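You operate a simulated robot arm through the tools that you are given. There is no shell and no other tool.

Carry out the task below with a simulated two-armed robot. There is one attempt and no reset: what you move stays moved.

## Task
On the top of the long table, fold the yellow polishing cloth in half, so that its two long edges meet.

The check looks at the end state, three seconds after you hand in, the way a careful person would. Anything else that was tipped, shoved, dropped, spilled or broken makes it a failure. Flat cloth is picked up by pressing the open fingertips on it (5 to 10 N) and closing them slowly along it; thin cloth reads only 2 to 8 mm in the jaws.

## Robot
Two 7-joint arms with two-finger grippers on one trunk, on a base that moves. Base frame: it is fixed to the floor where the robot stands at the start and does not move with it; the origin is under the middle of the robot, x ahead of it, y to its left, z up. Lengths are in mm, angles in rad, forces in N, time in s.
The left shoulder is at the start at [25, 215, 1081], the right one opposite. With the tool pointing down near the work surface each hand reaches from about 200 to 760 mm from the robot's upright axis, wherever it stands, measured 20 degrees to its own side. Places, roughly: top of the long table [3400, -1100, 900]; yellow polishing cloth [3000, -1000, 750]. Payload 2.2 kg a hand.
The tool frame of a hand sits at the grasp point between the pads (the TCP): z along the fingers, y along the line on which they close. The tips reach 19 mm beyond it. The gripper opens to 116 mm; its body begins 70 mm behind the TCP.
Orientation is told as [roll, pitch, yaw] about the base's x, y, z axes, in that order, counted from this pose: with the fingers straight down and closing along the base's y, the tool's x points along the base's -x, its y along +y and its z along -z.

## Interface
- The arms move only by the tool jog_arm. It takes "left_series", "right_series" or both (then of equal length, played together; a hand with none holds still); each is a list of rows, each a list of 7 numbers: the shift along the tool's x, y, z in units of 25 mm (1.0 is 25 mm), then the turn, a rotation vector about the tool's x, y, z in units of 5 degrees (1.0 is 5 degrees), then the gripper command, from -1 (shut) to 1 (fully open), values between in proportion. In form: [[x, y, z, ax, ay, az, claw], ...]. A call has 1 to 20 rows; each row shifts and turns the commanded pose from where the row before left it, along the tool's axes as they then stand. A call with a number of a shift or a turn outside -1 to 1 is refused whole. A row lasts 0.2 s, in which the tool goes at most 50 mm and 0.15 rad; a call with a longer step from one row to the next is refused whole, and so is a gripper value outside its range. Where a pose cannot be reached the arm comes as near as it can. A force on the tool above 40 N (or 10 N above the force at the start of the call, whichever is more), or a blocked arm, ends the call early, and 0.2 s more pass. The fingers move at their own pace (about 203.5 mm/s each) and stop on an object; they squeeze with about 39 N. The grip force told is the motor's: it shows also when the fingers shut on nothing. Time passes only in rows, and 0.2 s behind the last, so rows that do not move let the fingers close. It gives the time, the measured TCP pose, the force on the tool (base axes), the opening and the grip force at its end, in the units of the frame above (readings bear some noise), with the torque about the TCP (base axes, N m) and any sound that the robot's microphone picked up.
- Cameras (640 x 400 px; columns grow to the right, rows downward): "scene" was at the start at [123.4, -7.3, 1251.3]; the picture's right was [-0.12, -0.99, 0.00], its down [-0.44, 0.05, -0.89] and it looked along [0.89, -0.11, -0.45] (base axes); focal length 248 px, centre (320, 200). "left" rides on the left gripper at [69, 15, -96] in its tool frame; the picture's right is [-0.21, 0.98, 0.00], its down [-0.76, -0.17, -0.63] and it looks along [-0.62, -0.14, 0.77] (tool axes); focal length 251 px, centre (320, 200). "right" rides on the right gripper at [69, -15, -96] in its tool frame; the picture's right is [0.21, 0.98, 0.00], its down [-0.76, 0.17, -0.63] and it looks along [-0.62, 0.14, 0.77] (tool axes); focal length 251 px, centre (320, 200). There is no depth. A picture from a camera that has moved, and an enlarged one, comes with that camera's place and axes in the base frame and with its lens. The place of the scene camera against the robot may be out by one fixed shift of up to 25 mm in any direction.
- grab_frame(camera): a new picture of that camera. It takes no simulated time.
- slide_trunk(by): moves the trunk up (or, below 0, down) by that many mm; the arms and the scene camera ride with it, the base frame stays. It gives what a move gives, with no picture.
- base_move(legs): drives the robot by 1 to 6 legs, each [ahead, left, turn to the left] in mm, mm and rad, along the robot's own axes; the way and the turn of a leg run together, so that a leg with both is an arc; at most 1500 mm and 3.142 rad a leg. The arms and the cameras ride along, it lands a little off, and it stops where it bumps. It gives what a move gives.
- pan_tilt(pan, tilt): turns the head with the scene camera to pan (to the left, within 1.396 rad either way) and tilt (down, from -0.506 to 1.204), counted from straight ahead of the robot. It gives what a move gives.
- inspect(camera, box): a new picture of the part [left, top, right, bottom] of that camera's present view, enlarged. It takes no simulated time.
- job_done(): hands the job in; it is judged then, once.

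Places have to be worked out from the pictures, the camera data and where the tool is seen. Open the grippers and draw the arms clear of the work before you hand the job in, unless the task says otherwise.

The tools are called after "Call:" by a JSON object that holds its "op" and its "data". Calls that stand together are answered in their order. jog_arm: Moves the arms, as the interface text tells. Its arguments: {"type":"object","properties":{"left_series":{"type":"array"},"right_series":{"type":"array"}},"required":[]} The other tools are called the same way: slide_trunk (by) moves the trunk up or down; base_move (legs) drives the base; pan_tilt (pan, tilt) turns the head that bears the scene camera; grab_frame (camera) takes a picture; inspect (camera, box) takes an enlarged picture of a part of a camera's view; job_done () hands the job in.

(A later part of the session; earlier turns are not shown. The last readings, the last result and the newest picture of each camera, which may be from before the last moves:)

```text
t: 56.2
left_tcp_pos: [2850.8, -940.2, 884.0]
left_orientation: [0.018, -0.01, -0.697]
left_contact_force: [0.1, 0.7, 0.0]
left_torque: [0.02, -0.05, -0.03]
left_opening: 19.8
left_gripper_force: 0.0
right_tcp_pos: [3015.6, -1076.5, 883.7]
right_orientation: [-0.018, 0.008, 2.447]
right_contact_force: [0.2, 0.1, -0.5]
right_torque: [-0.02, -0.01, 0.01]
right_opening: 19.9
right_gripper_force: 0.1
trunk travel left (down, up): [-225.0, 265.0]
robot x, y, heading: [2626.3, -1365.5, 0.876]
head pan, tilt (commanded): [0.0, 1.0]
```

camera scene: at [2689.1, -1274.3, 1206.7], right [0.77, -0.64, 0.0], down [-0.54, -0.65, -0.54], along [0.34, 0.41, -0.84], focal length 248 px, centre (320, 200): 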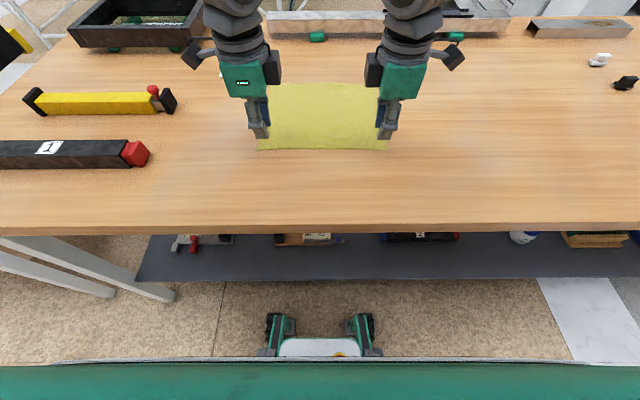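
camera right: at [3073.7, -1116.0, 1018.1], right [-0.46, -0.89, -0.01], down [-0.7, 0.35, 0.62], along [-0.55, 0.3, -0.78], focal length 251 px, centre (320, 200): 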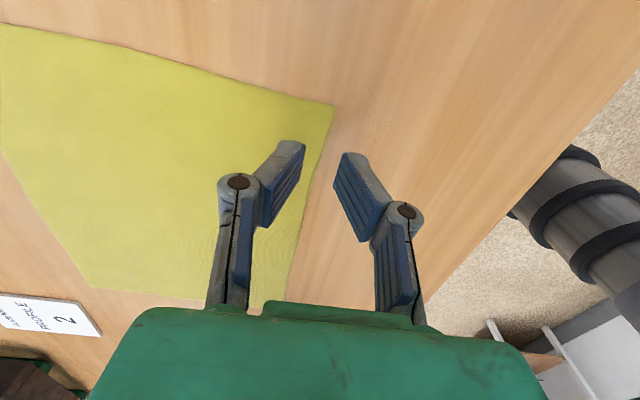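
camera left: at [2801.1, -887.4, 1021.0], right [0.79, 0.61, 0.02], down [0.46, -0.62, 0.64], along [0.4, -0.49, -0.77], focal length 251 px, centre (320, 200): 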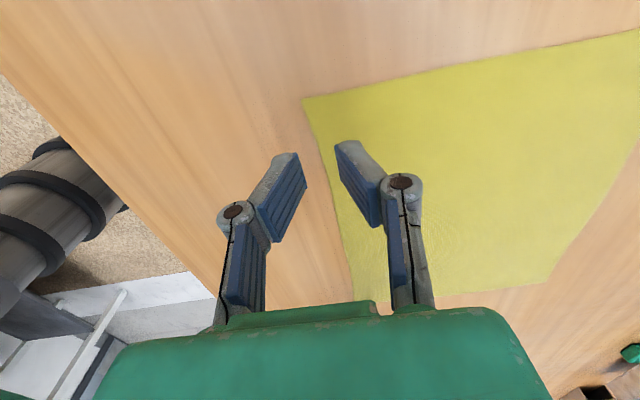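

No contact yet (tips near z 865). I continue down in 1 mm steps.

Call:
{"op": "jog_arm", "data": {"left_series": [[0, 0, 0.04, 0, 0, 0, -0.655], [0, 0, 0.04, 0, 0, 0, -0.655], [0, 0, 0, 0, 0, 0, -0.655]], "right_series": [[0, 0, 0.04, 0, 0, 0, -0.655], [0, 0, 0.04, 0, 0, 0, -0.655], [0, 0, 0, 0, 0, 0, -0.655]]}}

```text
t: 57.0
left_tcp_pos: [2851.4, -941.5, 882.0]
left_orientation: [0.018, -0.008, -0.695]
left_contact_force: [0.2, -0.2, 0.0]
left_torque: [0.02, -0.01, 0.02]
left_opening: 19.8
left_gripper_force: 0.0
right_tcp_pos: [3017.6, -1077.4, 882.1]
right_orientation: [-0.017, 0.008, 2.448]
right_contact_force: [0.7, 0.7, 5.6]
right_torque: [0.14, 0.03, -0.01]
right_opening: 20.8
right_gripper_force: 0.2
trunk travel left (down, up): [-225.0, 265.0]
robot x, y, heading: [2629.1, -1363.7, 0.875]
head pan, tilt (commanded): [0.0, 1.0]
```

The right hand presses at 5.6 N; the left is still free. I lower only the left hand by 1 mm.

Call:
{"op": "jog_arm", "data": {"left_series": [[0, 0, 0.04, 0, 0, 0, -0.655], [0, 0, 0, 0, 0, 0, -0.655]], "right_series": [[0, 0, 0, 0, 0, 0, -0.655], [0, 0, 0, 0, 0, 0, -0.655]]}}

```text
t: 57.6
left_tcp_pos: [2849.9, -941.0, 881.1]
left_orientation: [0.017, -0.009, -0.695]
left_contact_force: [1.0, 0.7, 4.9]
left_torque: [0.06, -0.04, 0.03]
left_opening: 20.5
left_gripper_force: 0.0
right_tcp_pos: [3016.3, -1076.2, 880.1]
right_orientation: [-0.018, 0.008, 2.448]
right_contact_force: [0.6, 2.1, 6.9]
right_torque: [0.1, -0.01, -0.04]
right_opening: 20.9
right_gripper_force: 0.2
trunk travel left (down, up): [-225.0, 265.0]
robot x, y, heading: [2629.3, -1363.9, 0.869]
head pan, tilt (commanded): [0.0, 1.0]
```

Both fingers press (left 4.9 N, right 6.9 N). I add 0.4 mm on the left and start closing slowly, about 1 mm per finger per row, to half of the gap, then check forces.

Call:
{"op": "jog_arm", "data": {"left_series": [[0, 0, 0.016, 0, 0, 0, -0.655], [0, 0, 0, 0, 0, 0, -0.69], [0, 0, 0, 0, 0, 0, -0.725], [0, 0, 0, 0, 0, 0, -0.76], [0, 0, 0, 0, 0, 0, -0.795]], "right_series": [[0, 0, 0, 0, 0, 0, -0.655], [0, 0, 0, 0, 0, 0, -0.69], [0, 0, 0, 0, 0, 0, -0.725], [0, 0, 0, 0, 0, 0, -0.76], [0, 0, 0, 0, 0, 0, -0.795]]}}

Call:
{"op": "inspect", "data": {"camera": "left", "box": [200, 80, 456, 240]}}

Call:
{"op": "inspect", "data": {"camera": "right", "box": [190, 80, 446, 240]}}

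```text
t: 58.8
left_tcp_pos: [2849.7, -941.7, 879.9]
left_orientation: [0.016, -0.008, -0.693]
left_contact_force: [0.0, -1.0, 4.7]
left_torque: [0.01, 0.03, -0.01]
left_opening: 12.1
left_gripper_force: 0.0
right_tcp_pos: [3014.9, -1077.0, 881.0]
right_orientation: [-0.018, 0.009, 2.447]
right_contact_force: [-1.2, -0.2, 2.1]
right_torque: [0.01, -0.01, -0.01]
right_opening: 11.8
right_gripper_force: 0.1
trunk travel left (down, up): [-225.0, 265.0]
robot x, y, heading: [2629.9, -1365.4, 0.88]
head pan, tilt (commanded): [0.0, 1.0]
```

```text
2.50 times, centred on (328, 160) of left
camera zoom: at [2805.6, -885.8, 977.5], right [0.79, 0.61, 0.02], down [0.46, -0.62, 0.64], along [0.4, -0.49, -0.77], focal length 629 px, centre (300, 300)
```

zoom: 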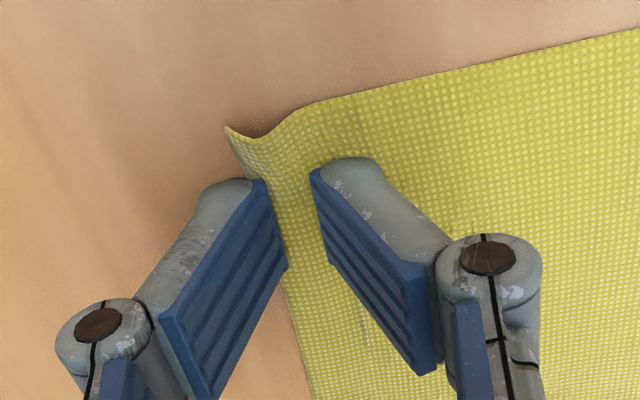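

```text
2.50 times, centred on (318, 160) of right
camera zoom: at [3076.9, -1110.9, 977.3], right [-0.46, -0.89, -0.01], down [-0.7, 0.35, 0.62], along [-0.55, 0.3, -0.78], focal length 629 px, centre (325, 300)
```

zoom: 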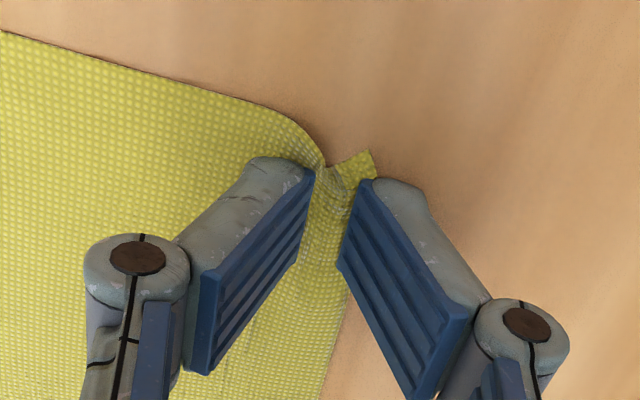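

The cloth is gathering nicely: a ruck forms between the jaws in both hands. The right press dropped to 2 N, so I press 0.6 mm more there (0.2 on the left) and keep closing slowly to shut.

Call:
{"op": "jog_arm", "data": {"left_series": [[0, 0, 0.008, 0, 0, 0, -0.81], [0, 0, 0, 0, 0, 0, -0.84], [0, 0, 0, 0, 0, 0, -0.87], [0, 0, 0, 0, 0, 0, -0.9], [0, 0, 0, 0, 0, 0, -0.93], [0, 0, 0, 0, 0, 0, -0.96], [0, 0, 0, 0, 0, 0, -1], [0, 0, 0, 0, 0, 0, -1], [0, 0, 0, 0, 0, 0, -1]], "right_series": [[0, 0, 0.024, 0, 0, 0, -0.81], [0, 0, 0, 0, 0, 0, -0.84], [0, 0, 0, 0, 0, 0, -0.87], [0, 0, 0, 0, 0, 0, -0.9], [0, 0, 0, 0, 0, 0, -0.93], [0, 0, 0, 0, 0, 0, -0.96], [0, 0, 0, 0, 0, 0, -1], [0, 0, 0, 0, 0, 0, -1], [0, 0, 0, 0, 0, 0, -1]]}}

Call:
{"op": "inspect", "data": {"camera": "left", "box": [200, 80, 456, 240]}}

Call:
{"op": "inspect", "data": {"camera": "right", "box": [190, 80, 446, 240]}}

Call:
{"op": "inspect", "data": {"camera": "scene", "box": [220, 60, 420, 185]}}

```text
t: 60.8
left_tcp_pos: [2850.0, -942.1, 879.3]
left_orientation: [0.017, -0.009, -0.697]
left_contact_force: [1.2, 0.8, 1.8]
left_torque: [0.01, -0.04, 0.01]
left_opening: 0.1
left_gripper_force: 28.1
right_tcp_pos: [3017.0, -1077.2, 878.3]
right_orientation: [-0.018, 0.007, 2.447]
right_contact_force: [-1.5, -1.0, 5.9]
right_torque: [0.03, 0.0, -0.02]
right_opening: 0.2
right_gripper_force: 28.4
trunk travel left (down, up): [-225.0, 265.0]
robot x, y, heading: [2627.8, -1362.9, 0.872]
head pan, tilt (commanded): [0.0, 1.0]
```

```text
2.50 times, centred on (328, 160) of left
camera zoom: at [2805.3, -885.6, 977.4], right [0.79, 0.61, 0.02], down [0.46, -0.62, 0.64], along [0.4, -0.49, -0.77], focal length 629 px, centre (300, 300)
```

zoom: 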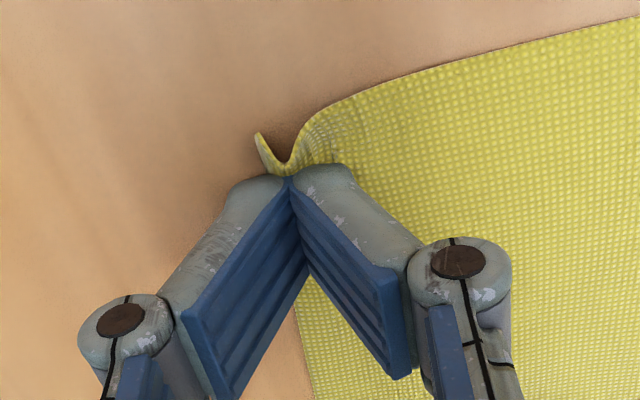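

```text
2.50 times, centred on (318, 160) of right
camera zoom: at [3076.9, -1110.8, 976.9], right [-0.46, -0.89, -0.02], down [-0.7, 0.35, 0.62], along [-0.55, 0.3, -0.78], focal length 629 px, centre (325, 300)
```

zoom: 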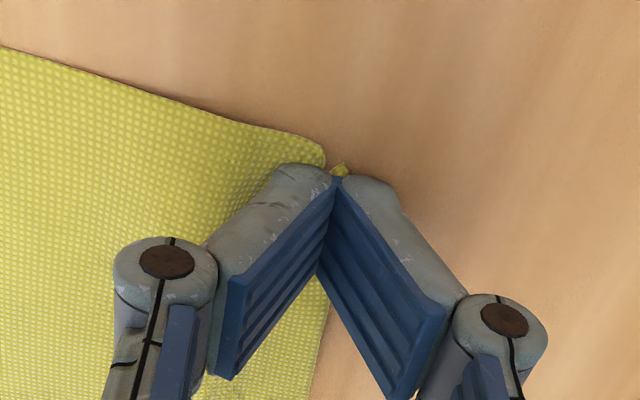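

```text
3.20 times, centred on (320, 122) of scene
camera zoom: at [2688.4, -1275.1, 1206.8], right [0.77, -0.64, 0.0], down [-0.54, -0.65, -0.54], along [0.34, 0.41, -0.84], focal length 792 px, centre (320, 448)
```

zoom: 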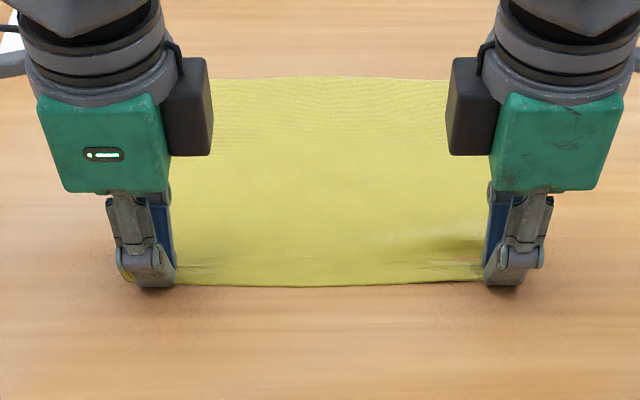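

The jaws read about 0.1 mm, which suggests the ruck slipped under the tips. I'll lift 8 mm to check whether any cloth is held.

Call:
{"op": "jog_arm", "data": {"left_series": [[0, 0, -0.16, 0, 0, 0, -1], [0, 0, -0.16, 0, 0, 0, -1], [0, 0, 0, 0, 0, 0, -1]], "right_series": [[0, 0, -0.16, 0, 0, 0, -1], [0, 0, -0.16, 0, 0, 0, -1], [0, 0, 0, 0, 0, 0, -1]]}}

Call:
{"op": "inspect", "data": {"camera": "left", "box": [200, 80, 456, 240]}}

Call:
{"op": "inspect", "data": {"camera": "right", "box": [190, 80, 446, 240]}}

```text
t: 61.6
left_tcp_pos: [2850.2, -941.4, 886.4]
left_orientation: [0.016, -0.009, -0.696]
left_contact_force: [-0.3, 0.3, -0.2]
left_torque: [-0.01, 0.0, -0.01]
left_opening: 0.1
left_gripper_force: 28.3
right_tcp_pos: [3014.3, -1076.8, 887.1]
right_orientation: [-0.017, 0.008, 2.446]
right_contact_force: [-0.5, -0.4, -0.5]
right_torque: [0.02, 0.0, 0.01]
right_opening: 0.2
right_gripper_force: 28.6
trunk travel left (down, up): [-225.0, 265.0]
robot x, y, heading: [2628.6, -1364.5, 0.872]
head pan, tilt (commanded): [0.0, 1.0]
```

```text
2.50 times, centred on (328, 160) of left
camera zoom: at [2805.6, -884.9, 984.2], right [0.79, 0.61, 0.02], down [0.46, -0.62, 0.64], along [0.4, -0.49, -0.77], focal length 629 px, centre (300, 300)
```

zoom: 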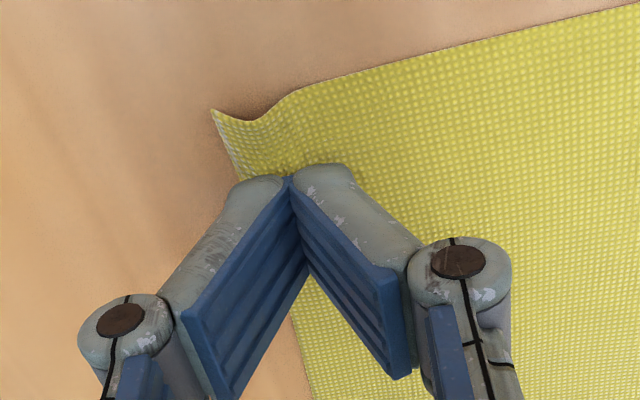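

```text
2.50 times, centred on (318, 160) of right
camera zoom: at [3077.1, -1110.1, 984.4], right [-0.46, -0.89, -0.01], down [-0.7, 0.35, 0.62], along [-0.55, 0.3, -0.78], focal length 629 px, centre (325, 300)
```

zoom: 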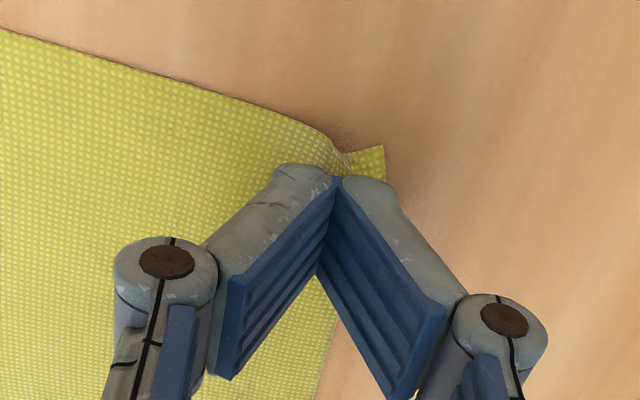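

The cloth was not held; the ruck was too small. I'll raise both hands, reopen, and look at the cloth's state. My plan is to gather more material next time, working on the far edge so that the hands can lay it down comfortably at the near edge.

Call:
{"op": "jog_arm", "data": {"left_series": [[0, 0, -0.8, 0, 0, 0, -1], [0, 0, -0.8, 0, 0, 0, -0.6], [0, 0, -0.8, 0, 0, 0, -0.2], [0, 0, -0.8, 0, 0, 0, -0.2], [0.6, 0, -0.4, 0, 0, 0, -0.2], [0.6, 0, 0, 0, 0, 0, -0.2], [0.6, 0, 0, 0, 0, 0, -0.2]], "right_series": [[0, 0, -0.8, 0, 0, 0, -1], [0, 0, -0.8, 0, 0, 0, -0.6], [0, 0, -0.8, 0, 0, 0, -0.2], [0, 0, -0.8, 0, 0, 0, -0.2], [0.6, 0, -0.4, 0, 0, 0, -0.2], [0.6, 0, 0, 0, 0, 0, -0.2], [0.6, 0, 0, 0, 0, 0, -0.2]]}}

Call:
{"op": "grab_frame", "data": {"camera": "left"}}

Call:
{"op": "grab_frame", "data": {"camera": "right"}}

Call:
{"op": "inspect", "data": {"camera": "scene", "box": [220, 60, 420, 185]}}

```text
t: 63.2
left_tcp_pos: [2813.6, -911.6, 978.2]
left_orientation: [0.016, -0.009, -0.696]
left_contact_force: [-0.6, -0.1, -0.2]
left_torque: [0.03, 0.01, 0.01]
left_opening: 46.5
left_gripper_force: 0.0
right_tcp_pos: [3050.7, -1108.0, 976.2]
right_orientation: [-0.018, 0.009, 2.449]
right_contact_force: [0.2, -0.3, 0.5]
right_torque: [0.03, -0.04, -0.03]
right_opening: 46.2
right_gripper_force: 0.0
trunk travel left (down, up): [-225.0, 265.0]
robot x, y, heading: [2627.8, -1363.0, 0.875]
head pan, tilt (commanded): [0.0, 1.0]
```

```text
taken
camera left: at [2768.9, -856.6, 1075.3], right [0.79, 0.61, 0.02], down [0.46, -0.62, 0.64], along [0.4, -0.49, -0.77], focal length 251 px, centre (320, 200)
```

left: 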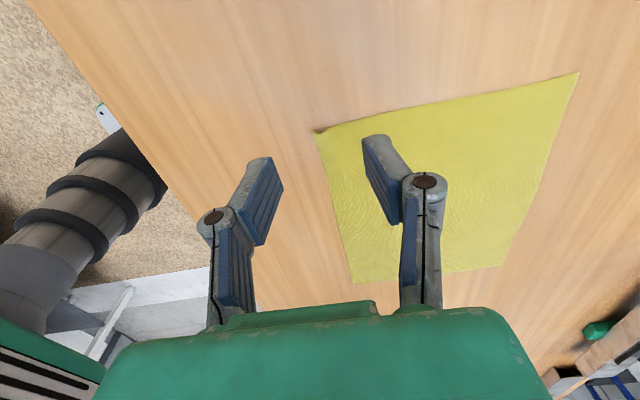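

```text
taken
camera right: at [3110.5, -1140.4, 1074.4], right [-0.46, -0.89, -0.01], down [-0.7, 0.35, 0.62], along [-0.55, 0.3, -0.78], focal length 251 px, centre (320, 200)
```

right: 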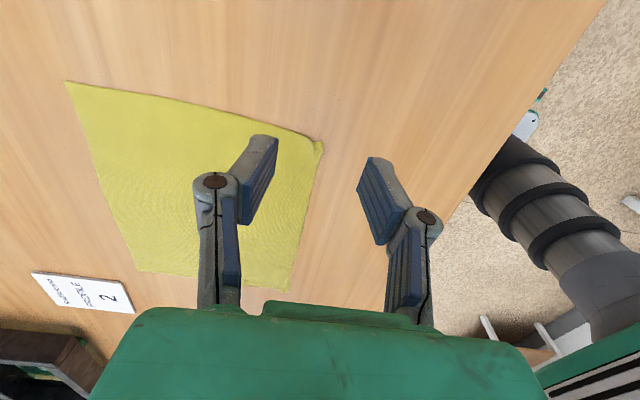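

```text
3.20 times, centred on (320, 122) of scene
camera zoom: at [2688.7, -1274.8, 1206.7], right [0.77, -0.64, 0.0], down [-0.54, -0.65, -0.54], along [0.34, 0.41, -0.84], focal length 792 px, centre (320, 448)
```

zoom: 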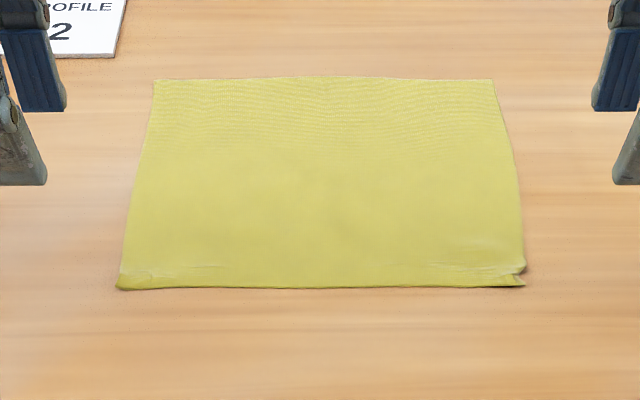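

The cloth is basically flat with small creases at the near corners. Let me look at those corners closely before choosing the next grasp.

Call:
{"op": "inspect", "data": {"camera": "left", "box": [290, 90, 450, 190]}}

Call:
{"op": "inspect", "data": {"camera": "right", "box": [230, 100, 390, 200]}}

Call:
{"op": "inspect", "data": {"camera": "scene", "box": [250, 120, 400, 165]}}

```text
4.00 times, centred on (370, 140) of left
camera zoom: at [2768.9, -856.6, 1075.3], right [0.79, 0.61, 0.02], down [0.46, -0.62, 0.64], along [0.4, -0.49, -0.77], focal length 1006 px, centre (120, 440)
```

zoom: 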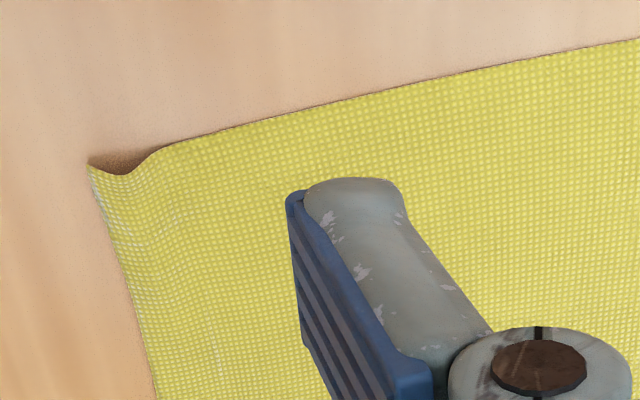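

```text
4.00 times, centred on (310, 150) of right
camera zoom: at [3110.5, -1140.4, 1074.4], right [-0.46, -0.89, -0.01], down [-0.7, 0.35, 0.62], along [-0.55, 0.3, -0.78], focal length 1006 px, centre (360, 400)
```

zoom: 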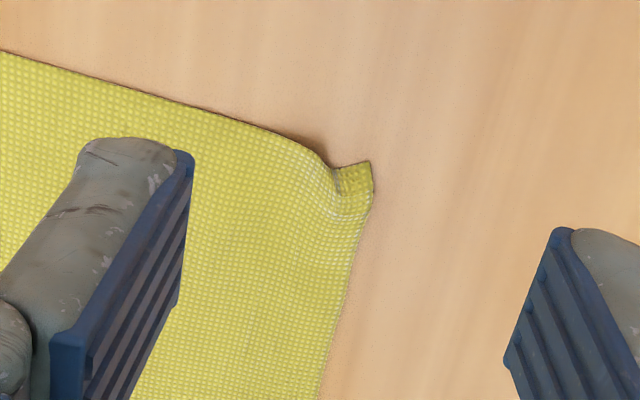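

```text
4.27 times, centred on (325, 142) of scene
camera zoom: at [2688.7, -1274.8, 1206.7], right [0.77, -0.64, 0.0], down [-0.54, -0.65, -0.54], along [0.34, 0.41, -0.84], focal length 1057 px, centre (299, 445)
```

zoom: 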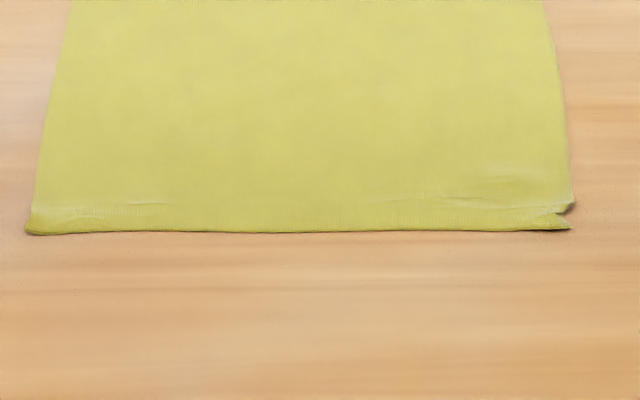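

The near corners have a useful pre-formed ridge about 12–15 mm in from the edge, and the far edge is pristine. I'll re-grasp the near corners with a wider 34 mm gap, outer finger right at the edge, and keep 6–10 N of pressure throughout the closing.

Call:
{"op": "jog_arm", "data": {"left_series": [[-0.6, 0.042, 0, 0, 0, 0, -0.41], [-0.6, 0.042, 0, 0, 0, 0, -0.41], [-0.6, 0.042, 0, 0, 0, 0, -0.41], [0, 0, 0.88, 0, 0, 0, -0.41], [0, 0, 0.88, 0, 0, 0, -0.41], [0, 0, 0.88, 0, 0, 0, -0.41], [0, 0, 0.88, 0, 0, 0, -0.41], [0, 0, 0.12, 0, 0, 0, -0.41], [0, 0, 0, 0, 0, 0, -0.41]], "right_series": [[-0.62, -0.043, 0, 0, 0, 0, -0.41], [-0.62, -0.043, 0, 0, 0, 0, -0.41], [-0.62, -0.043, 0, 0, 0, 0, -0.41], [0, 0, 0.86, 0, 0, 0, -0.41], [0, 0, 0.86, 0, 0, 0, -0.41], [0, 0, 0.86, 0, 0, 0, -0.41], [0, 0, 0.86, 0, 0, 0, -0.41], [0, 0, 0.12, 0, 0, 0, -0.41], [0, 0, 0, 0, 0, 0, -0.41]]}}

Call:
{"op": "inspect", "data": {"camera": "left", "box": [200, 80, 456, 240]}}

Call:
{"op": "inspect", "data": {"camera": "right", "box": [190, 80, 446, 240]}}

```text
t: 65.2
left_tcp_pos: [2851.9, -938.6, 886.4]
left_orientation: [0.016, -0.007, -0.697]
left_contact_force: [0.0, 0.8, 0.3]
left_torque: [-0.02, 0.0, 0.03]
left_opening: 34.1
left_gripper_force: 0.0
right_tcp_pos: [3017.1, -1072.6, 888.7]
right_orientation: [-0.016, 0.009, 2.447]
right_contact_force: [-0.3, 0.3, 0.4]
right_torque: [0.03, 0.01, 0.01]
right_opening: 34.3
right_gripper_force: 0.1
trunk travel left (down, up): [-225.0, 265.0]
robot x, y, heading: [2632.0, -1363.0, 0.876]
head pan, tilt (commanded): [0.0, 1.0]
```

```text
2.50 times, centred on (328, 160) of left
camera zoom: at [2807.5, -882.7, 983.3], right [0.79, 0.61, 0.02], down [0.46, -0.62, 0.64], along [0.4, -0.49, -0.77], focal length 629 px, centre (300, 300)
```

zoom: 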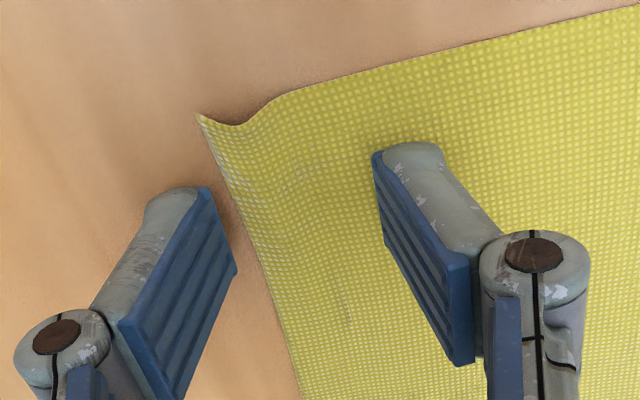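

```text
2.50 times, centred on (318, 160) of right
camera zoom: at [3078.3, -1105.7, 986.0], right [-0.46, -0.89, -0.01], down [-0.7, 0.35, 0.62], along [-0.55, 0.3, -0.78], focal length 629 px, centre (325, 300)
```

zoom: 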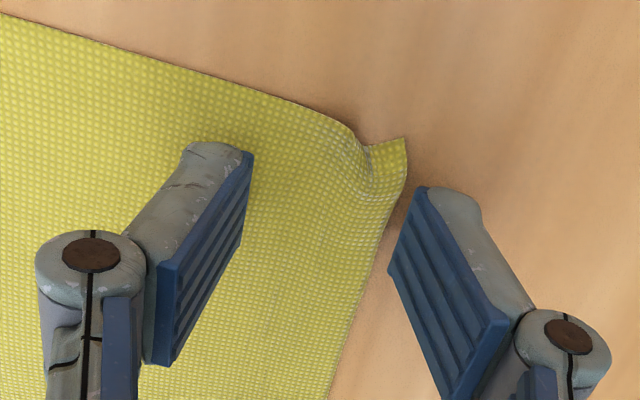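

Both hands are placed well, with the outer fingers just outside the edge and the ridges between the jaws. I lower to contact.

Call:
{"op": "jog_arm", "data": {"left_series": [[0, 0, 0.1, 0, 0, 0, -0.41], [0, 0, 0.08, 0, 0, 0, -0.41], [0, 0, 0.04, 0, 0, 0, -0.41], [0, 0, 0, 0, 0, 0, -0.41]], "right_series": [[0, 0, 0.14, 0, 0, 0, -0.41], [0, 0, 0.08, 0, 0, 0, -0.41], [0, 0, 0.04, 0, 0, 0, -0.41], [0, 0, 0, 0, 0, 0, -0.41]]}}

```text
t: 66.2
left_tcp_pos: [2852.2, -939.1, 881.3]
left_orientation: [0.019, -0.01, -0.694]
left_contact_force: [-1.0, 0.6, 6.7]
left_torque: [0.1, 0.0, 0.0]
left_opening: 34.4
left_gripper_force: 0.0
right_tcp_pos: [3017.0, -1073.9, 881.6]
right_orientation: [-0.019, 0.008, 2.447]
right_contact_force: [-0.7, 0.1, 0.7]
right_torque: [-0.01, -0.01, 0.01]
right_opening: 34.2
right_gripper_force: 0.2
trunk travel left (down, up): [-225.0, 265.0]
robot x, y, heading: [2626.5, -1364.3, 0.875]
head pan, tilt (commanded): [0.0, 1.0]
```

Left presses at 6.7 N, right just at contact. I press the right 1.2 mm more and the left 0.3 mm more.

Call:
{"op": "jog_arm", "data": {"left_series": [[0, 0, 0.012, 0, 0, 0, -0.41], [0, 0, 0, 0, 0, 0, -0.41]], "right_series": [[0, 0, 0.048, 0, 0, 0, -0.41], [0, 0, 0, 0, 0, 0, -0.41]]}}

```text
t: 66.8
left_tcp_pos: [2850.8, -938.7, 880.2]
left_orientation: [0.017, -0.008, -0.694]
left_contact_force: [0.1, 2.6, 9.2]
left_torque: [0.14, -0.03, 0.05]
left_opening: 34.8
left_gripper_force: 0.1
right_tcp_pos: [3017.2, -1073.4, 882.0]
right_orientation: [-0.017, 0.008, 2.448]
right_contact_force: [0.1, -0.3, 0.6]
right_torque: [0.01, -0.01, 0.01]
right_opening: 34.0
right_gripper_force: 0.3
trunk travel left (down, up): [-225.0, 265.0]
robot x, y, heading: [2629.9, -1367.9, 0.873]
head pan, tilt (commanded): [0.0, 1.0]
```

Left is at 9.2 N and right still free. I press the right a further 1.6 mm.

Call:
{"op": "jog_arm", "data": {"left_series": [[0, 0, 0, 0, 0, 0, -0.41], [0, 0, 0, 0, 0, 0, -0.41]], "right_series": [[0, 0, 0.04, 0, 0, 0, -0.41], [0, 0, 0.024, 0, 0, 0, -0.41]]}}

```text
t: 67.4
left_tcp_pos: [2851.7, -938.3, 880.5]
left_orientation: [0.015, -0.009, -0.694]
left_contact_force: [0.2, 2.5, 7.7]
left_torque: [0.22, -0.08, 0.04]
left_opening: 34.8
left_gripper_force: 0.7
right_tcp_pos: [3016.4, -1073.1, 880.6]
right_orientation: [-0.021, 0.009, 2.444]
right_contact_force: [1.6, -1.3, 12.3]
right_torque: [0.02, 0.01, 0.0]
right_opening: 36.4
right_gripper_force: 0.6
trunk travel left (down, up): [-225.0, 265.0]
robot x, y, heading: [2628.9, -1360.6, 0.877]
head pan, tilt (commanded): [0.0, 1.0]
```

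Left 7.7 N, right 12.3 N. I ease the right up 0.4 mm and begin closing slowly to about 23 mm.

Call:
{"op": "jog_arm", "data": {"left_series": [[0, 0, 0, 0, 0, 0, -0.44], [0, 0, 0, 0, 0, 0, -0.47], [0, 0, 0, 0, 0, 0, -0.5], [0, 0, 0, 0, 0, 0, -0.53], [0, 0, 0, 0, 0, 0, -0.56], [0, 0, 0, 0, 0, 0, -0.59]], "right_series": [[0, 0, -0.016, 0, 0, 0, -0.44], [0, 0, 0, 0, 0, 0, -0.47], [0, 0, 0, 0, 0, 0, -0.5], [0, 0, 0, 0, 0, 0, -0.53], [0, 0, 0, 0, 0, 0, -0.56], [0, 0, 0, 0, 0, 0, -0.59]]}}

Call:
{"op": "inspect", "data": {"camera": "left", "box": [200, 80, 456, 240]}}

Call:
{"op": "inspect", "data": {"camera": "right", "box": [190, 80, 446, 240]}}

```text
t: 68.8
left_tcp_pos: [2851.2, -938.9, 880.4]
left_orientation: [0.018, -0.008, -0.694]
left_contact_force: [0.3, 0.6, 5.6]
left_torque: [0.04, 0.02, -0.02]
left_opening: 23.6
left_gripper_force: 0.0
right_tcp_pos: [3016.4, -1072.8, 880.0]
right_orientation: [-0.02, 0.008, 2.448]
right_contact_force: [0.9, 0.2, 4.7]
right_torque: [0.05, -0.01, 0.03]
right_opening: 24.5
right_gripper_force: 0.0
trunk travel left (down, up): [-225.0, 265.0]
robot x, y, heading: [2628.5, -1364.6, 0.877]
head pan, tilt (commanded): [0.0, 1.0]
```

```text
2.50 times, centred on (328, 160) of left
camera zoom: at [2807.0, -883.1, 977.8], right [0.79, 0.61, 0.02], down [0.46, -0.62, 0.64], along [0.4, -0.49, -0.77], focal length 629 px, centre (300, 300)
```

zoom: 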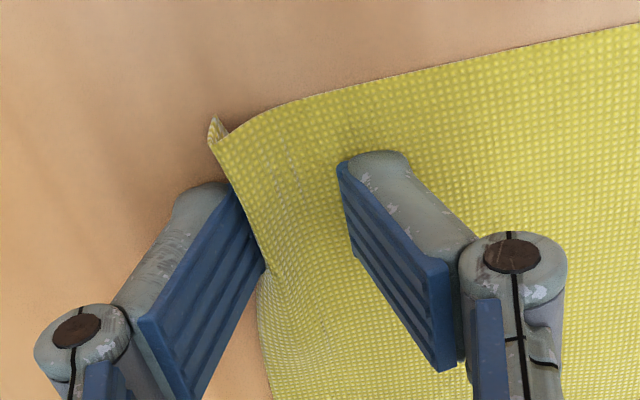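

```text
2.50 times, centred on (318, 160) of right
camera zoom: at [3078.3, -1106.7, 977.1], right [-0.46, -0.89, -0.02], down [-0.7, 0.35, 0.62], along [-0.55, 0.3, -0.78], focal length 629 px, centre (325, 300)
```

zoom: 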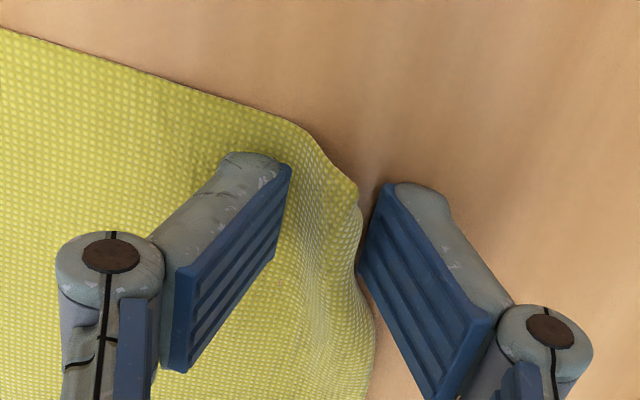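

A good bulge is forming in both hands. I press 0.4–0.5 mm more to keep 6–8 N and continue closing to about 10 mm.

Call:
{"op": "jog_arm", "data": {"left_series": [[0, 0, 0.016, 0, 0, 0, -0.61], [0, 0, 0, 0, 0, 0, -0.64], [0, 0, 0.008, 0, 0, 0, -0.67], [0, 0, 0, 0, 0, 0, -0.7], [0, 0, 0.008, 0, 0, 0, -0.73], [0, 0, 0, 0, 0, 0, -0.76], [0, 0, 0.008, 0, 0, 0, -0.79], [0, 0, 0, 0, 0, 0, -0.82]], "right_series": [[0, 0, 0.02, 0, 0, 0, -0.61], [0, 0, 0, 0, 0, 0, -0.64], [0, 0, 0.012, 0, 0, 0, -0.67], [0, 0, 0, 0, 0, 0, -0.7], [0, 0, 0.012, 0, 0, 0, -0.73], [0, 0, 0, 0, 0, 0, -0.76], [0, 0, 0.012, 0, 0, 0, -0.79], [0, 0, 0, 0, 0, 0, -0.82]]}}

Call:
{"op": "inspect", "data": {"camera": "left", "box": [200, 80, 456, 240]}}

Call:
{"op": "inspect", "data": {"camera": "right", "box": [190, 80, 446, 240]}}

```text
t: 70.6
left_tcp_pos: [2851.6, -937.4, 879.5]
left_orientation: [0.019, -0.009, -0.695]
left_contact_force: [-0.8, -1.0, 2.9]
left_torque: [0.03, 0.01, 0.02]
left_opening: 10.4
left_gripper_force: 0.1
right_tcp_pos: [3016.4, -1072.8, 879.1]
right_orientation: [-0.016, 0.008, 2.446]
right_contact_force: [1.2, -2.0, 15.0]
right_torque: [0.42, -0.29, -0.04]
right_opening: 9.4
right_gripper_force: 8.1
trunk travel left (down, up): [-225.0, 265.0]
robot x, y, heading: [2630.6, -1366.1, 0.874]
head pan, tilt (commanded): [0.0, 1.0]
```

```text
2.50 times, centred on (328, 160) of left
camera zoom: at [2807.1, -883.0, 977.4], right [0.79, 0.61, 0.02], down [0.46, -0.62, 0.64], along [0.4, -0.49, -0.77], focal length 629 px, centre (300, 300)
```

zoom: 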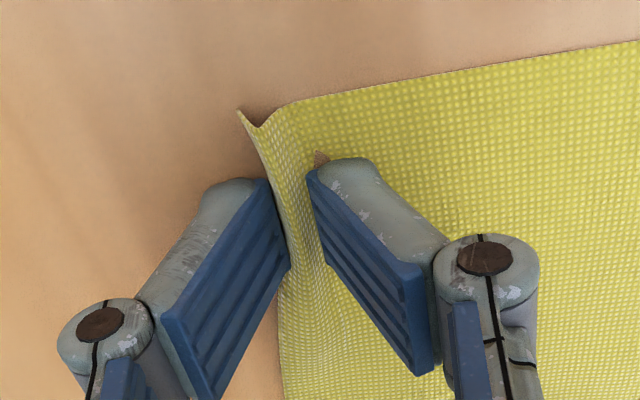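

```text
2.50 times, centred on (318, 160) of right
camera zoom: at [3078.1, -1106.7, 975.9], right [-0.46, -0.89, -0.01], down [-0.7, 0.35, 0.62], along [-0.55, 0.3, -0.78], focal length 629 px, centre (325, 300)
```

zoom: 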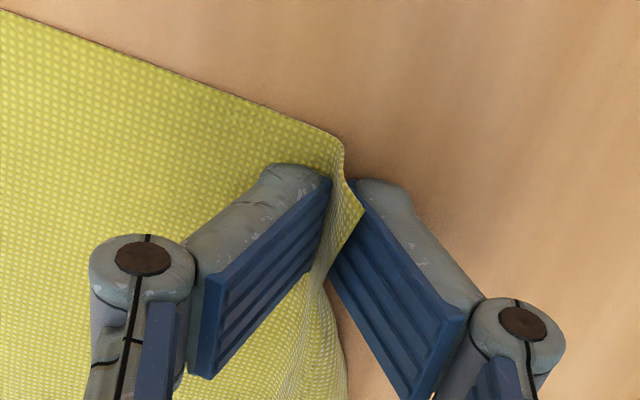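

In the right hand the edge has turned up between the pads and grip force is building. The left is light (2.9 N), so I press it about 1 mm more. I ease the right slightly and close both fully.

Call:
{"op": "jog_arm", "data": {"left_series": [[0, 0, 0.03, 0, 0, 0, -0.82], [0, 0, 0.014, 0, 0, 0, -0.84], [0, 0, 0, 0, 0, 0, -0.86], [0, 0, 0, 0, 0, 0, -0.88], [0, 0, 0, 0, 0, 0, -0.9]], "right_series": [[0, 0, -0.02, 0, 0, 0, -0.84], [0, 0, 0, 0, 0, 0, -0.88], [0, 0, 0, 0, 0, 0, -0.92], [0, 0, 0, 0, 0, 0, -0.96], [0, 0, 0, 0, 0, 0, -1]]}}

Call:
{"op": "inspect", "data": {"camera": "left", "box": [200, 80, 456, 240]}}

Call:
{"op": "inspect", "data": {"camera": "right", "box": [190, 80, 446, 240]}}

```text
t: 71.8
left_tcp_pos: [2852.1, -939.2, 880.3]
left_orientation: [0.018, -0.009, -0.697]
left_contact_force: [-0.6, -0.9, 5.2]
left_torque: [-0.02, 0.02, 0.02]
left_opening: 6.5
left_gripper_force: 0.0
right_tcp_pos: [3016.7, -1073.3, 880.7]
right_orientation: [-0.02, 0.01, 2.446]
right_contact_force: [-1.0, -1.5, 18.3]
right_torque: [0.06, -0.11, -0.01]
right_opening: 3.9
right_gripper_force: 32.6
trunk travel left (down, up): [-225.0, 265.0]
robot x, y, heading: [2626.8, -1363.7, 0.872]
head pan, tilt (commanded): [0.0, 1.0]
```

```text
2.50 times, centred on (328, 160) of left
camera zoom: at [2806.6, -883.2, 977.1], right [0.79, 0.61, 0.02], down [0.46, -0.62, 0.64], along [0.4, -0.49, -0.77], focal length 629 px, centre (300, 300)
```

zoom: 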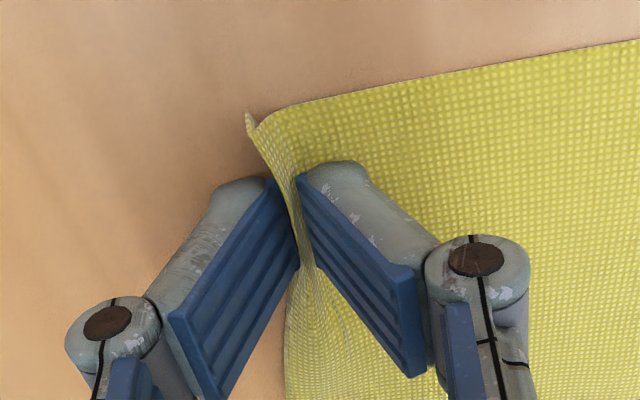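

```text
2.50 times, centred on (318, 160) of right
camera zoom: at [3077.6, -1107.3, 976.7], right [-0.46, -0.89, -0.02], down [-0.7, 0.35, 0.62], along [-0.55, 0.3, -0.78], focal length 629 px, centre (325, 300)
```

zoom: 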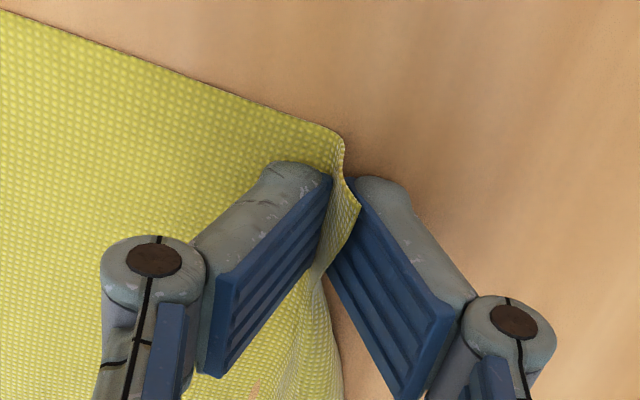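

The right holds cloth (3.9 mm, 33 N), with the edge standing up in the jaws. In the left the edge is also rising between the pads at 6.5 mm, so I close the left fully.

Call:
{"op": "jog_arm", "data": {"left_series": [[0, 0, 0.008, 0, 0, 0, -0.92], [0, 0, 0, 0, 0, 0, -0.94], [0, 0, 0, 0, 0, 0, -0.97], [0, 0, 0, 0, 0, 0, -1], [0, 0, 0, 0, 0, 0, -1]], "right_series": [[0, 0, -0.02, 0, 0, 0, -1], [0, 0, -0.02, 0, 0, 0, -1], [0, 0, 0, 0, 0, 0, -1], [0, 0, 0, 0, 0, 0, -1], [0, 0, 0, 0, 0, 0, -1]]}}

Call:
{"op": "inspect", "data": {"camera": "left", "box": [200, 80, 456, 240]}}

Call:
{"op": "inspect", "data": {"camera": "right", "box": [190, 80, 446, 240]}}

```text
t: 73.0
left_tcp_pos: [2852.7, -938.9, 881.1]
left_orientation: [0.02, -0.008, -0.695]
left_contact_force: [-1.7, -0.6, 19.3]
left_torque: [0.24, -0.1, 0.03]
left_opening: 3.3
left_gripper_force: 32.1
right_tcp_pos: [3016.9, -1074.1, 879.5]
right_orientation: [-0.018, 0.009, 2.447]
right_contact_force: [0.6, 0.6, 5.8]
right_torque: [0.04, -0.02, 0.01]
right_opening: 3.4
right_gripper_force: 32.1
trunk travel left (down, up): [-225.0, 265.0]
robot x, y, heading: [2628.8, -1364.3, 0.878]
head pan, tilt (commanded): [0.0, 1.0]
```

```text
2.50 times, centred on (328, 160) of left
camera zoom: at [2807.1, -882.9, 977.4], right [0.79, 0.61, 0.02], down [0.46, -0.62, 0.64], along [0.4, -0.49, -0.77], focal length 629 px, centre (300, 300)
```

zoom: 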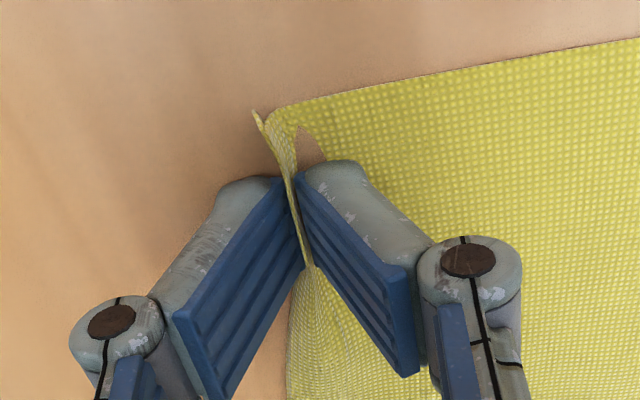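

```text
2.50 times, centred on (318, 160) of right
camera zoom: at [3077.5, -1107.5, 977.3], right [-0.46, -0.89, -0.02], down [-0.7, 0.35, 0.62], along [-0.55, 0.3, -0.78], focal length 629 px, centre (325, 300)
```

zoom: 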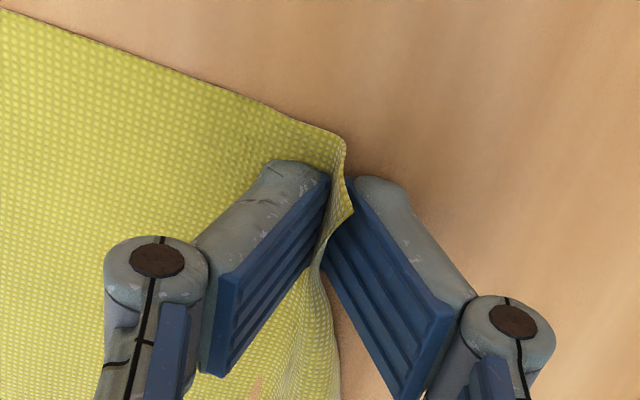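

Both hands now hold the edge (3.3–3.4 mm openings, 32 N grip). I zoom in to judge how much cloth stands in the jaws before lifting.

Call:
{"op": "inspect", "data": {"camera": "left", "box": [280, 110, 360, 160]}}

Call:
{"op": "inspect", "data": {"camera": "right", "box": [290, 120, 370, 170]}}

Call:
{"op": "inspect", "data": {"camera": "scene", "box": [240, 70, 400, 170]}}

```text
8.00 times, centred on (320, 135) of left
camera zoom: at [2807.1, -882.9, 977.4], right [0.79, 0.61, 0.02], down [0.46, -0.62, 0.64], along [0.4, -0.49, -0.77], focal length 2012 px, centre (320, 720)
```

zoom: 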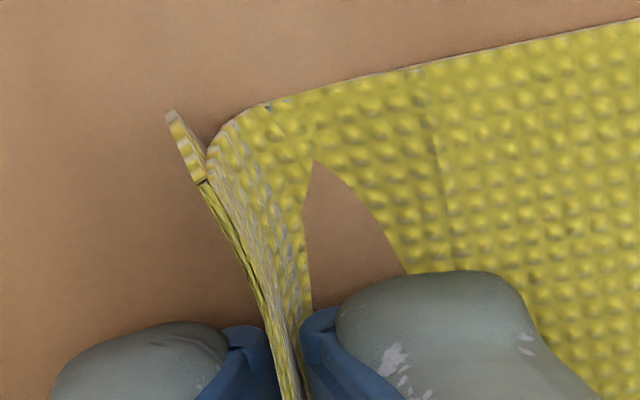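

```text
8.00 times, centred on (330, 145) of right
camera zoom: at [3077.5, -1107.5, 977.3], right [-0.46, -0.89, -0.02], down [-0.7, 0.35, 0.62], along [-0.55, 0.3, -0.78], focal length 2012 px, centre (240, 640)
```

zoom: 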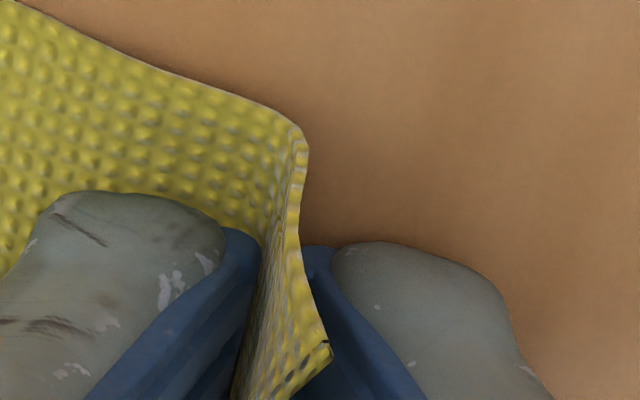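

```text
4.00 times, centred on (320, 120) of scene
camera zoom: at [2687.4, -1276.4, 1207.1], right [0.77, -0.64, 0.0], down [-0.54, -0.65, -0.54], along [0.35, 0.41, -0.84], focal length 991 px, centre (320, 520)
```

zoom: 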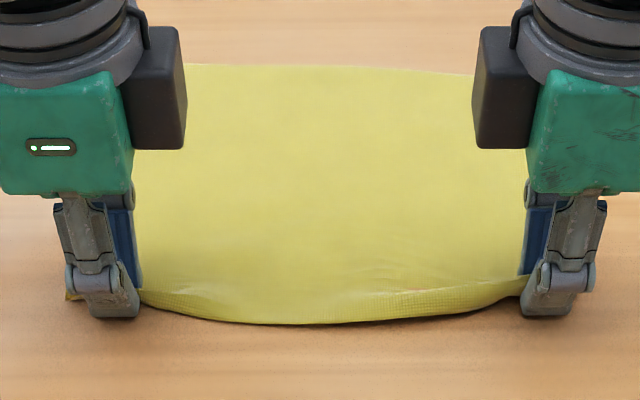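

Both grips look right, with the edge standing single-layered in the jaws. I lift along the first part of the fold arc (about 40 mm up) and check that the cloth follows.

Call:
{"op": "jog_arm", "data": {"left_series": [[0, 0.014, -0.28, 0, 0, 0, -1], [0, 0.043, -0.276, 0, 0, 0, -1], [0, 0.072, -0.272, 0, 0, 0, -1], [0, 0.1, -0.268, 0, 0, 0, -1], [0, 0.127, -0.256, 0, 0, 0, -1], [0, 0.152, -0.248, 0, 0, 0, -1]], "right_series": [[0, -0.014, -0.28, 0, 0, 0, -1], [0, -0.043, -0.276, 0, 0, 0, -1], [0, -0.072, -0.272, 0, 0, 0, -1], [0, -0.1, -0.268, 0, 0, 0, -1], [0, -0.127, -0.256, 0, 0, 0, -1], [0, -0.152, -0.248, 0, 0, 0, -1]]}}

Call:
{"op": "inspect", "data": {"camera": "left", "box": [200, 80, 456, 240]}}

Call:
{"op": "inspect", "data": {"camera": "right", "box": [190, 80, 446, 240]}}

Call:
{"op": "inspect", "data": {"camera": "scene", "box": [220, 60, 420, 185]}}

```text
t: 74.4
left_tcp_pos: [2859.6, -929.4, 917.5]
left_orientation: [0.018, -0.007, -0.696]
left_contact_force: [-0.2, 0.7, -1.2]
left_torque: [0.01, 0.0, -0.04]
left_opening: 4.1
left_gripper_force: 35.0
right_tcp_pos: [3025.6, -1063.7, 919.0]
right_orientation: [-0.017, 0.008, 2.444]
right_contact_force: [0.2, 0.3, 0.0]
right_torque: [-0.01, 0.02, 0.01]
right_opening: 3.2
right_gripper_force: 32.1
trunk travel left (down, up): [-225.0, 265.0]
robot x, y, heading: [2628.0, -1363.6, 0.878]
head pan, tilt (commanded): [0.0, 1.0]
```

```text
2.50 times, centred on (328, 160) of left
camera zoom: at [2814.7, -872.5, 1015.6], right [0.79, 0.61, 0.02], down [0.46, -0.62, 0.64], along [0.4, -0.49, -0.77], focal length 629 px, centre (300, 300)
```

zoom: 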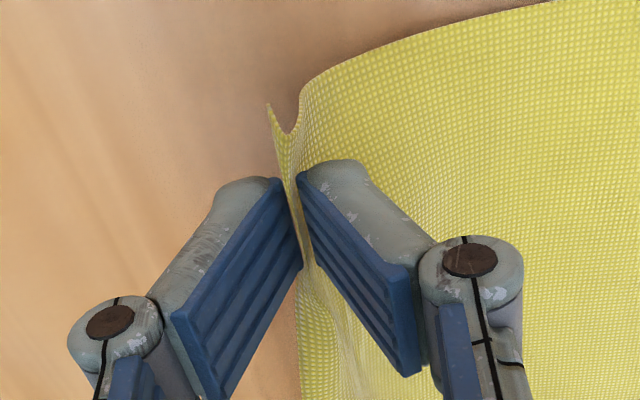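

```text
2.50 times, centred on (318, 160) of right
camera zoom: at [3085.5, -1097.7, 1016.3], right [-0.46, -0.89, -0.01], down [-0.7, 0.35, 0.62], along [-0.55, 0.3, -0.78], focal length 629 px, centre (325, 300)
```

zoom: 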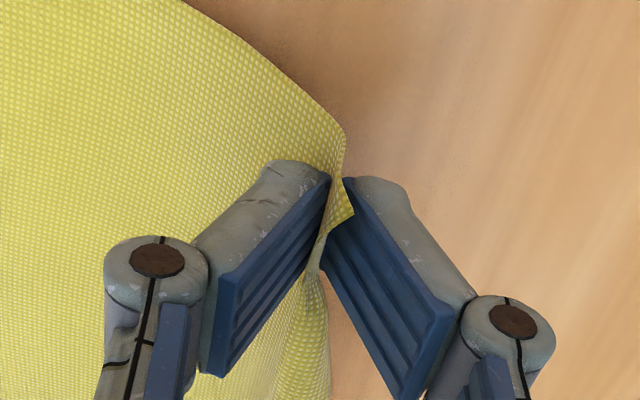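

```text
3.20 times, centred on (320, 122) of scene
camera zoom: at [2689.1, -1274.3, 1206.7], right [0.77, -0.64, 0.0], down [-0.54, -0.65, -0.54], along [0.34, 0.41, -0.84], focal length 792 px, centre (320, 448)
```

zoom: 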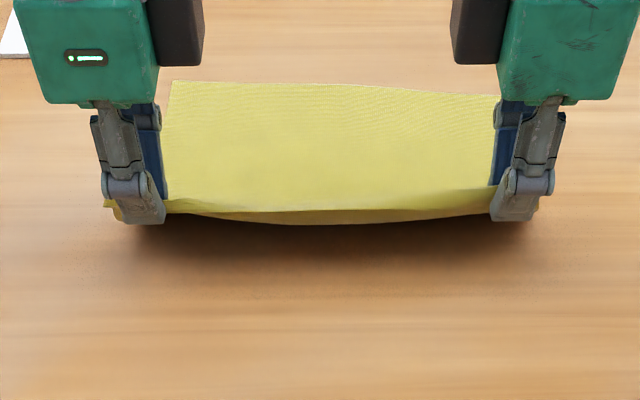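

The cloth lifts well in both hands. The far-right corner seems to have shifted a bit toward me, so I'll continue the arc to the top and then re-measure the far edge.

Call:
{"op": "jog_arm", "data": {"left_series": [[0, 0.18, -0.236, 0, 0, 0, -1], [0, 0.2, -0.22, 0, 0, 0, -1], [0, 0.224, -0.208, 0, 0, 0, -1], [0, 0.244, -0.188, 0, 0, 0, -1], [0, 0.264, -0.168, 0, 0, 0, -1], [0, 0.28, -0.152, 0, 0, 0, -1], [0, 0.296, -0.128, 0, 0, 0, -1], [0, 0.304, -0.108, 0, 0, 0, -1]], "right_series": [[0, -0.18, -0.236, 0, 0, 0, -1], [0, -0.2, -0.22, 0, 0, 0, -1], [0, -0.224, -0.208, 0, 0, 0, -1], [0, -0.244, -0.188, 0, 0, 0, -1], [0, -0.264, -0.168, 0, 0, 0, -1], [0, -0.28, -0.152, 0, 0, 0, -1], [0, -0.296, -0.128, 0, 0, 0, -1], [0, -0.304, -0.108, 0, 0, 0, -1]]}}

Call:
{"op": "grab_frame", "data": {"camera": "left"}}

Call:
{"op": "grab_frame", "data": {"camera": "right"}}

Call:
{"op": "grab_frame", "data": {"camera": "scene"}}

```text
t: 76.2
left_tcp_pos: [2891.4, -890.0, 953.8]
left_orientation: [0.014, -0.008, -0.696]
left_contact_force: [0.6, -0.7, -0.6]
left_torque: [0.02, -0.03, -0.01]
left_opening: 2.8
left_gripper_force: 29.0
right_tcp_pos: [3057.4, -1025.6, 954.7]
right_orientation: [-0.016, 0.009, 2.448]
right_contact_force: [0.3, 0.1, -0.4]
right_torque: [0.01, -0.02, -0.03]
right_opening: 3.2
right_gripper_force: 31.8
trunk travel left (down, up): [-225.0, 265.0]
robot x, y, heading: [2629.4, -1365.2, 0.873]
head pan, tilt (commanded): [0.0, 1.0]
```

```text
taken
camera left: at [2847.2, -833.9, 1051.5], right [0.79, 0.61, 0.02], down [0.46, -0.62, 0.64], along [0.4, -0.5, -0.77], focal length 251 px, centre (320, 200)
```

left: 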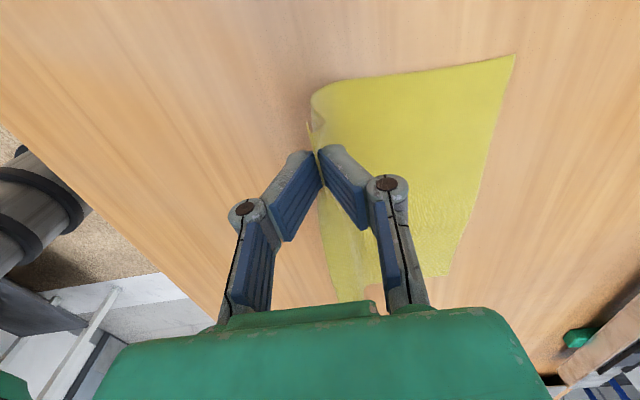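

```text
taken
camera right: at [3118.3, -1058.6, 1052.6], right [-0.46, -0.89, -0.01], down [-0.7, 0.35, 0.62], along [-0.55, 0.3, -0.78], focal length 251 px, centre (320, 200)
```

right: 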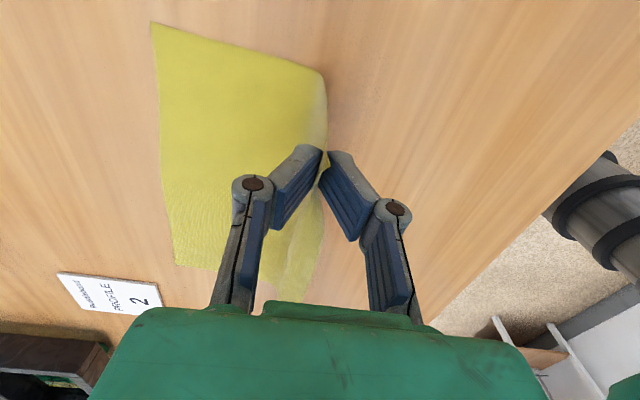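

```text
taken
camera scene: at [2689.8, -1273.5, 1206.5], right [0.77, -0.64, 0.0], down [-0.54, -0.65, -0.54], along [0.34, 0.41, -0.84], focal length 248 px, centre (320, 200)
```

scene: 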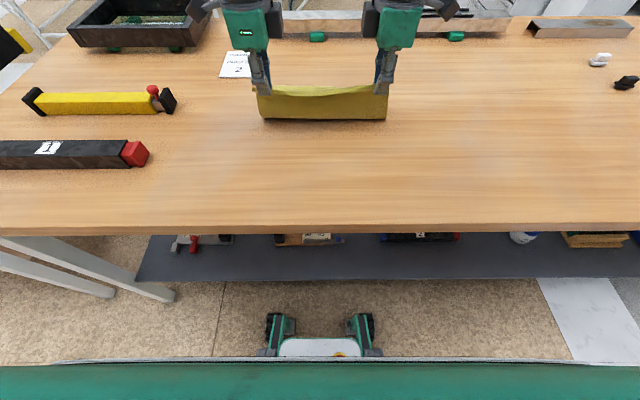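

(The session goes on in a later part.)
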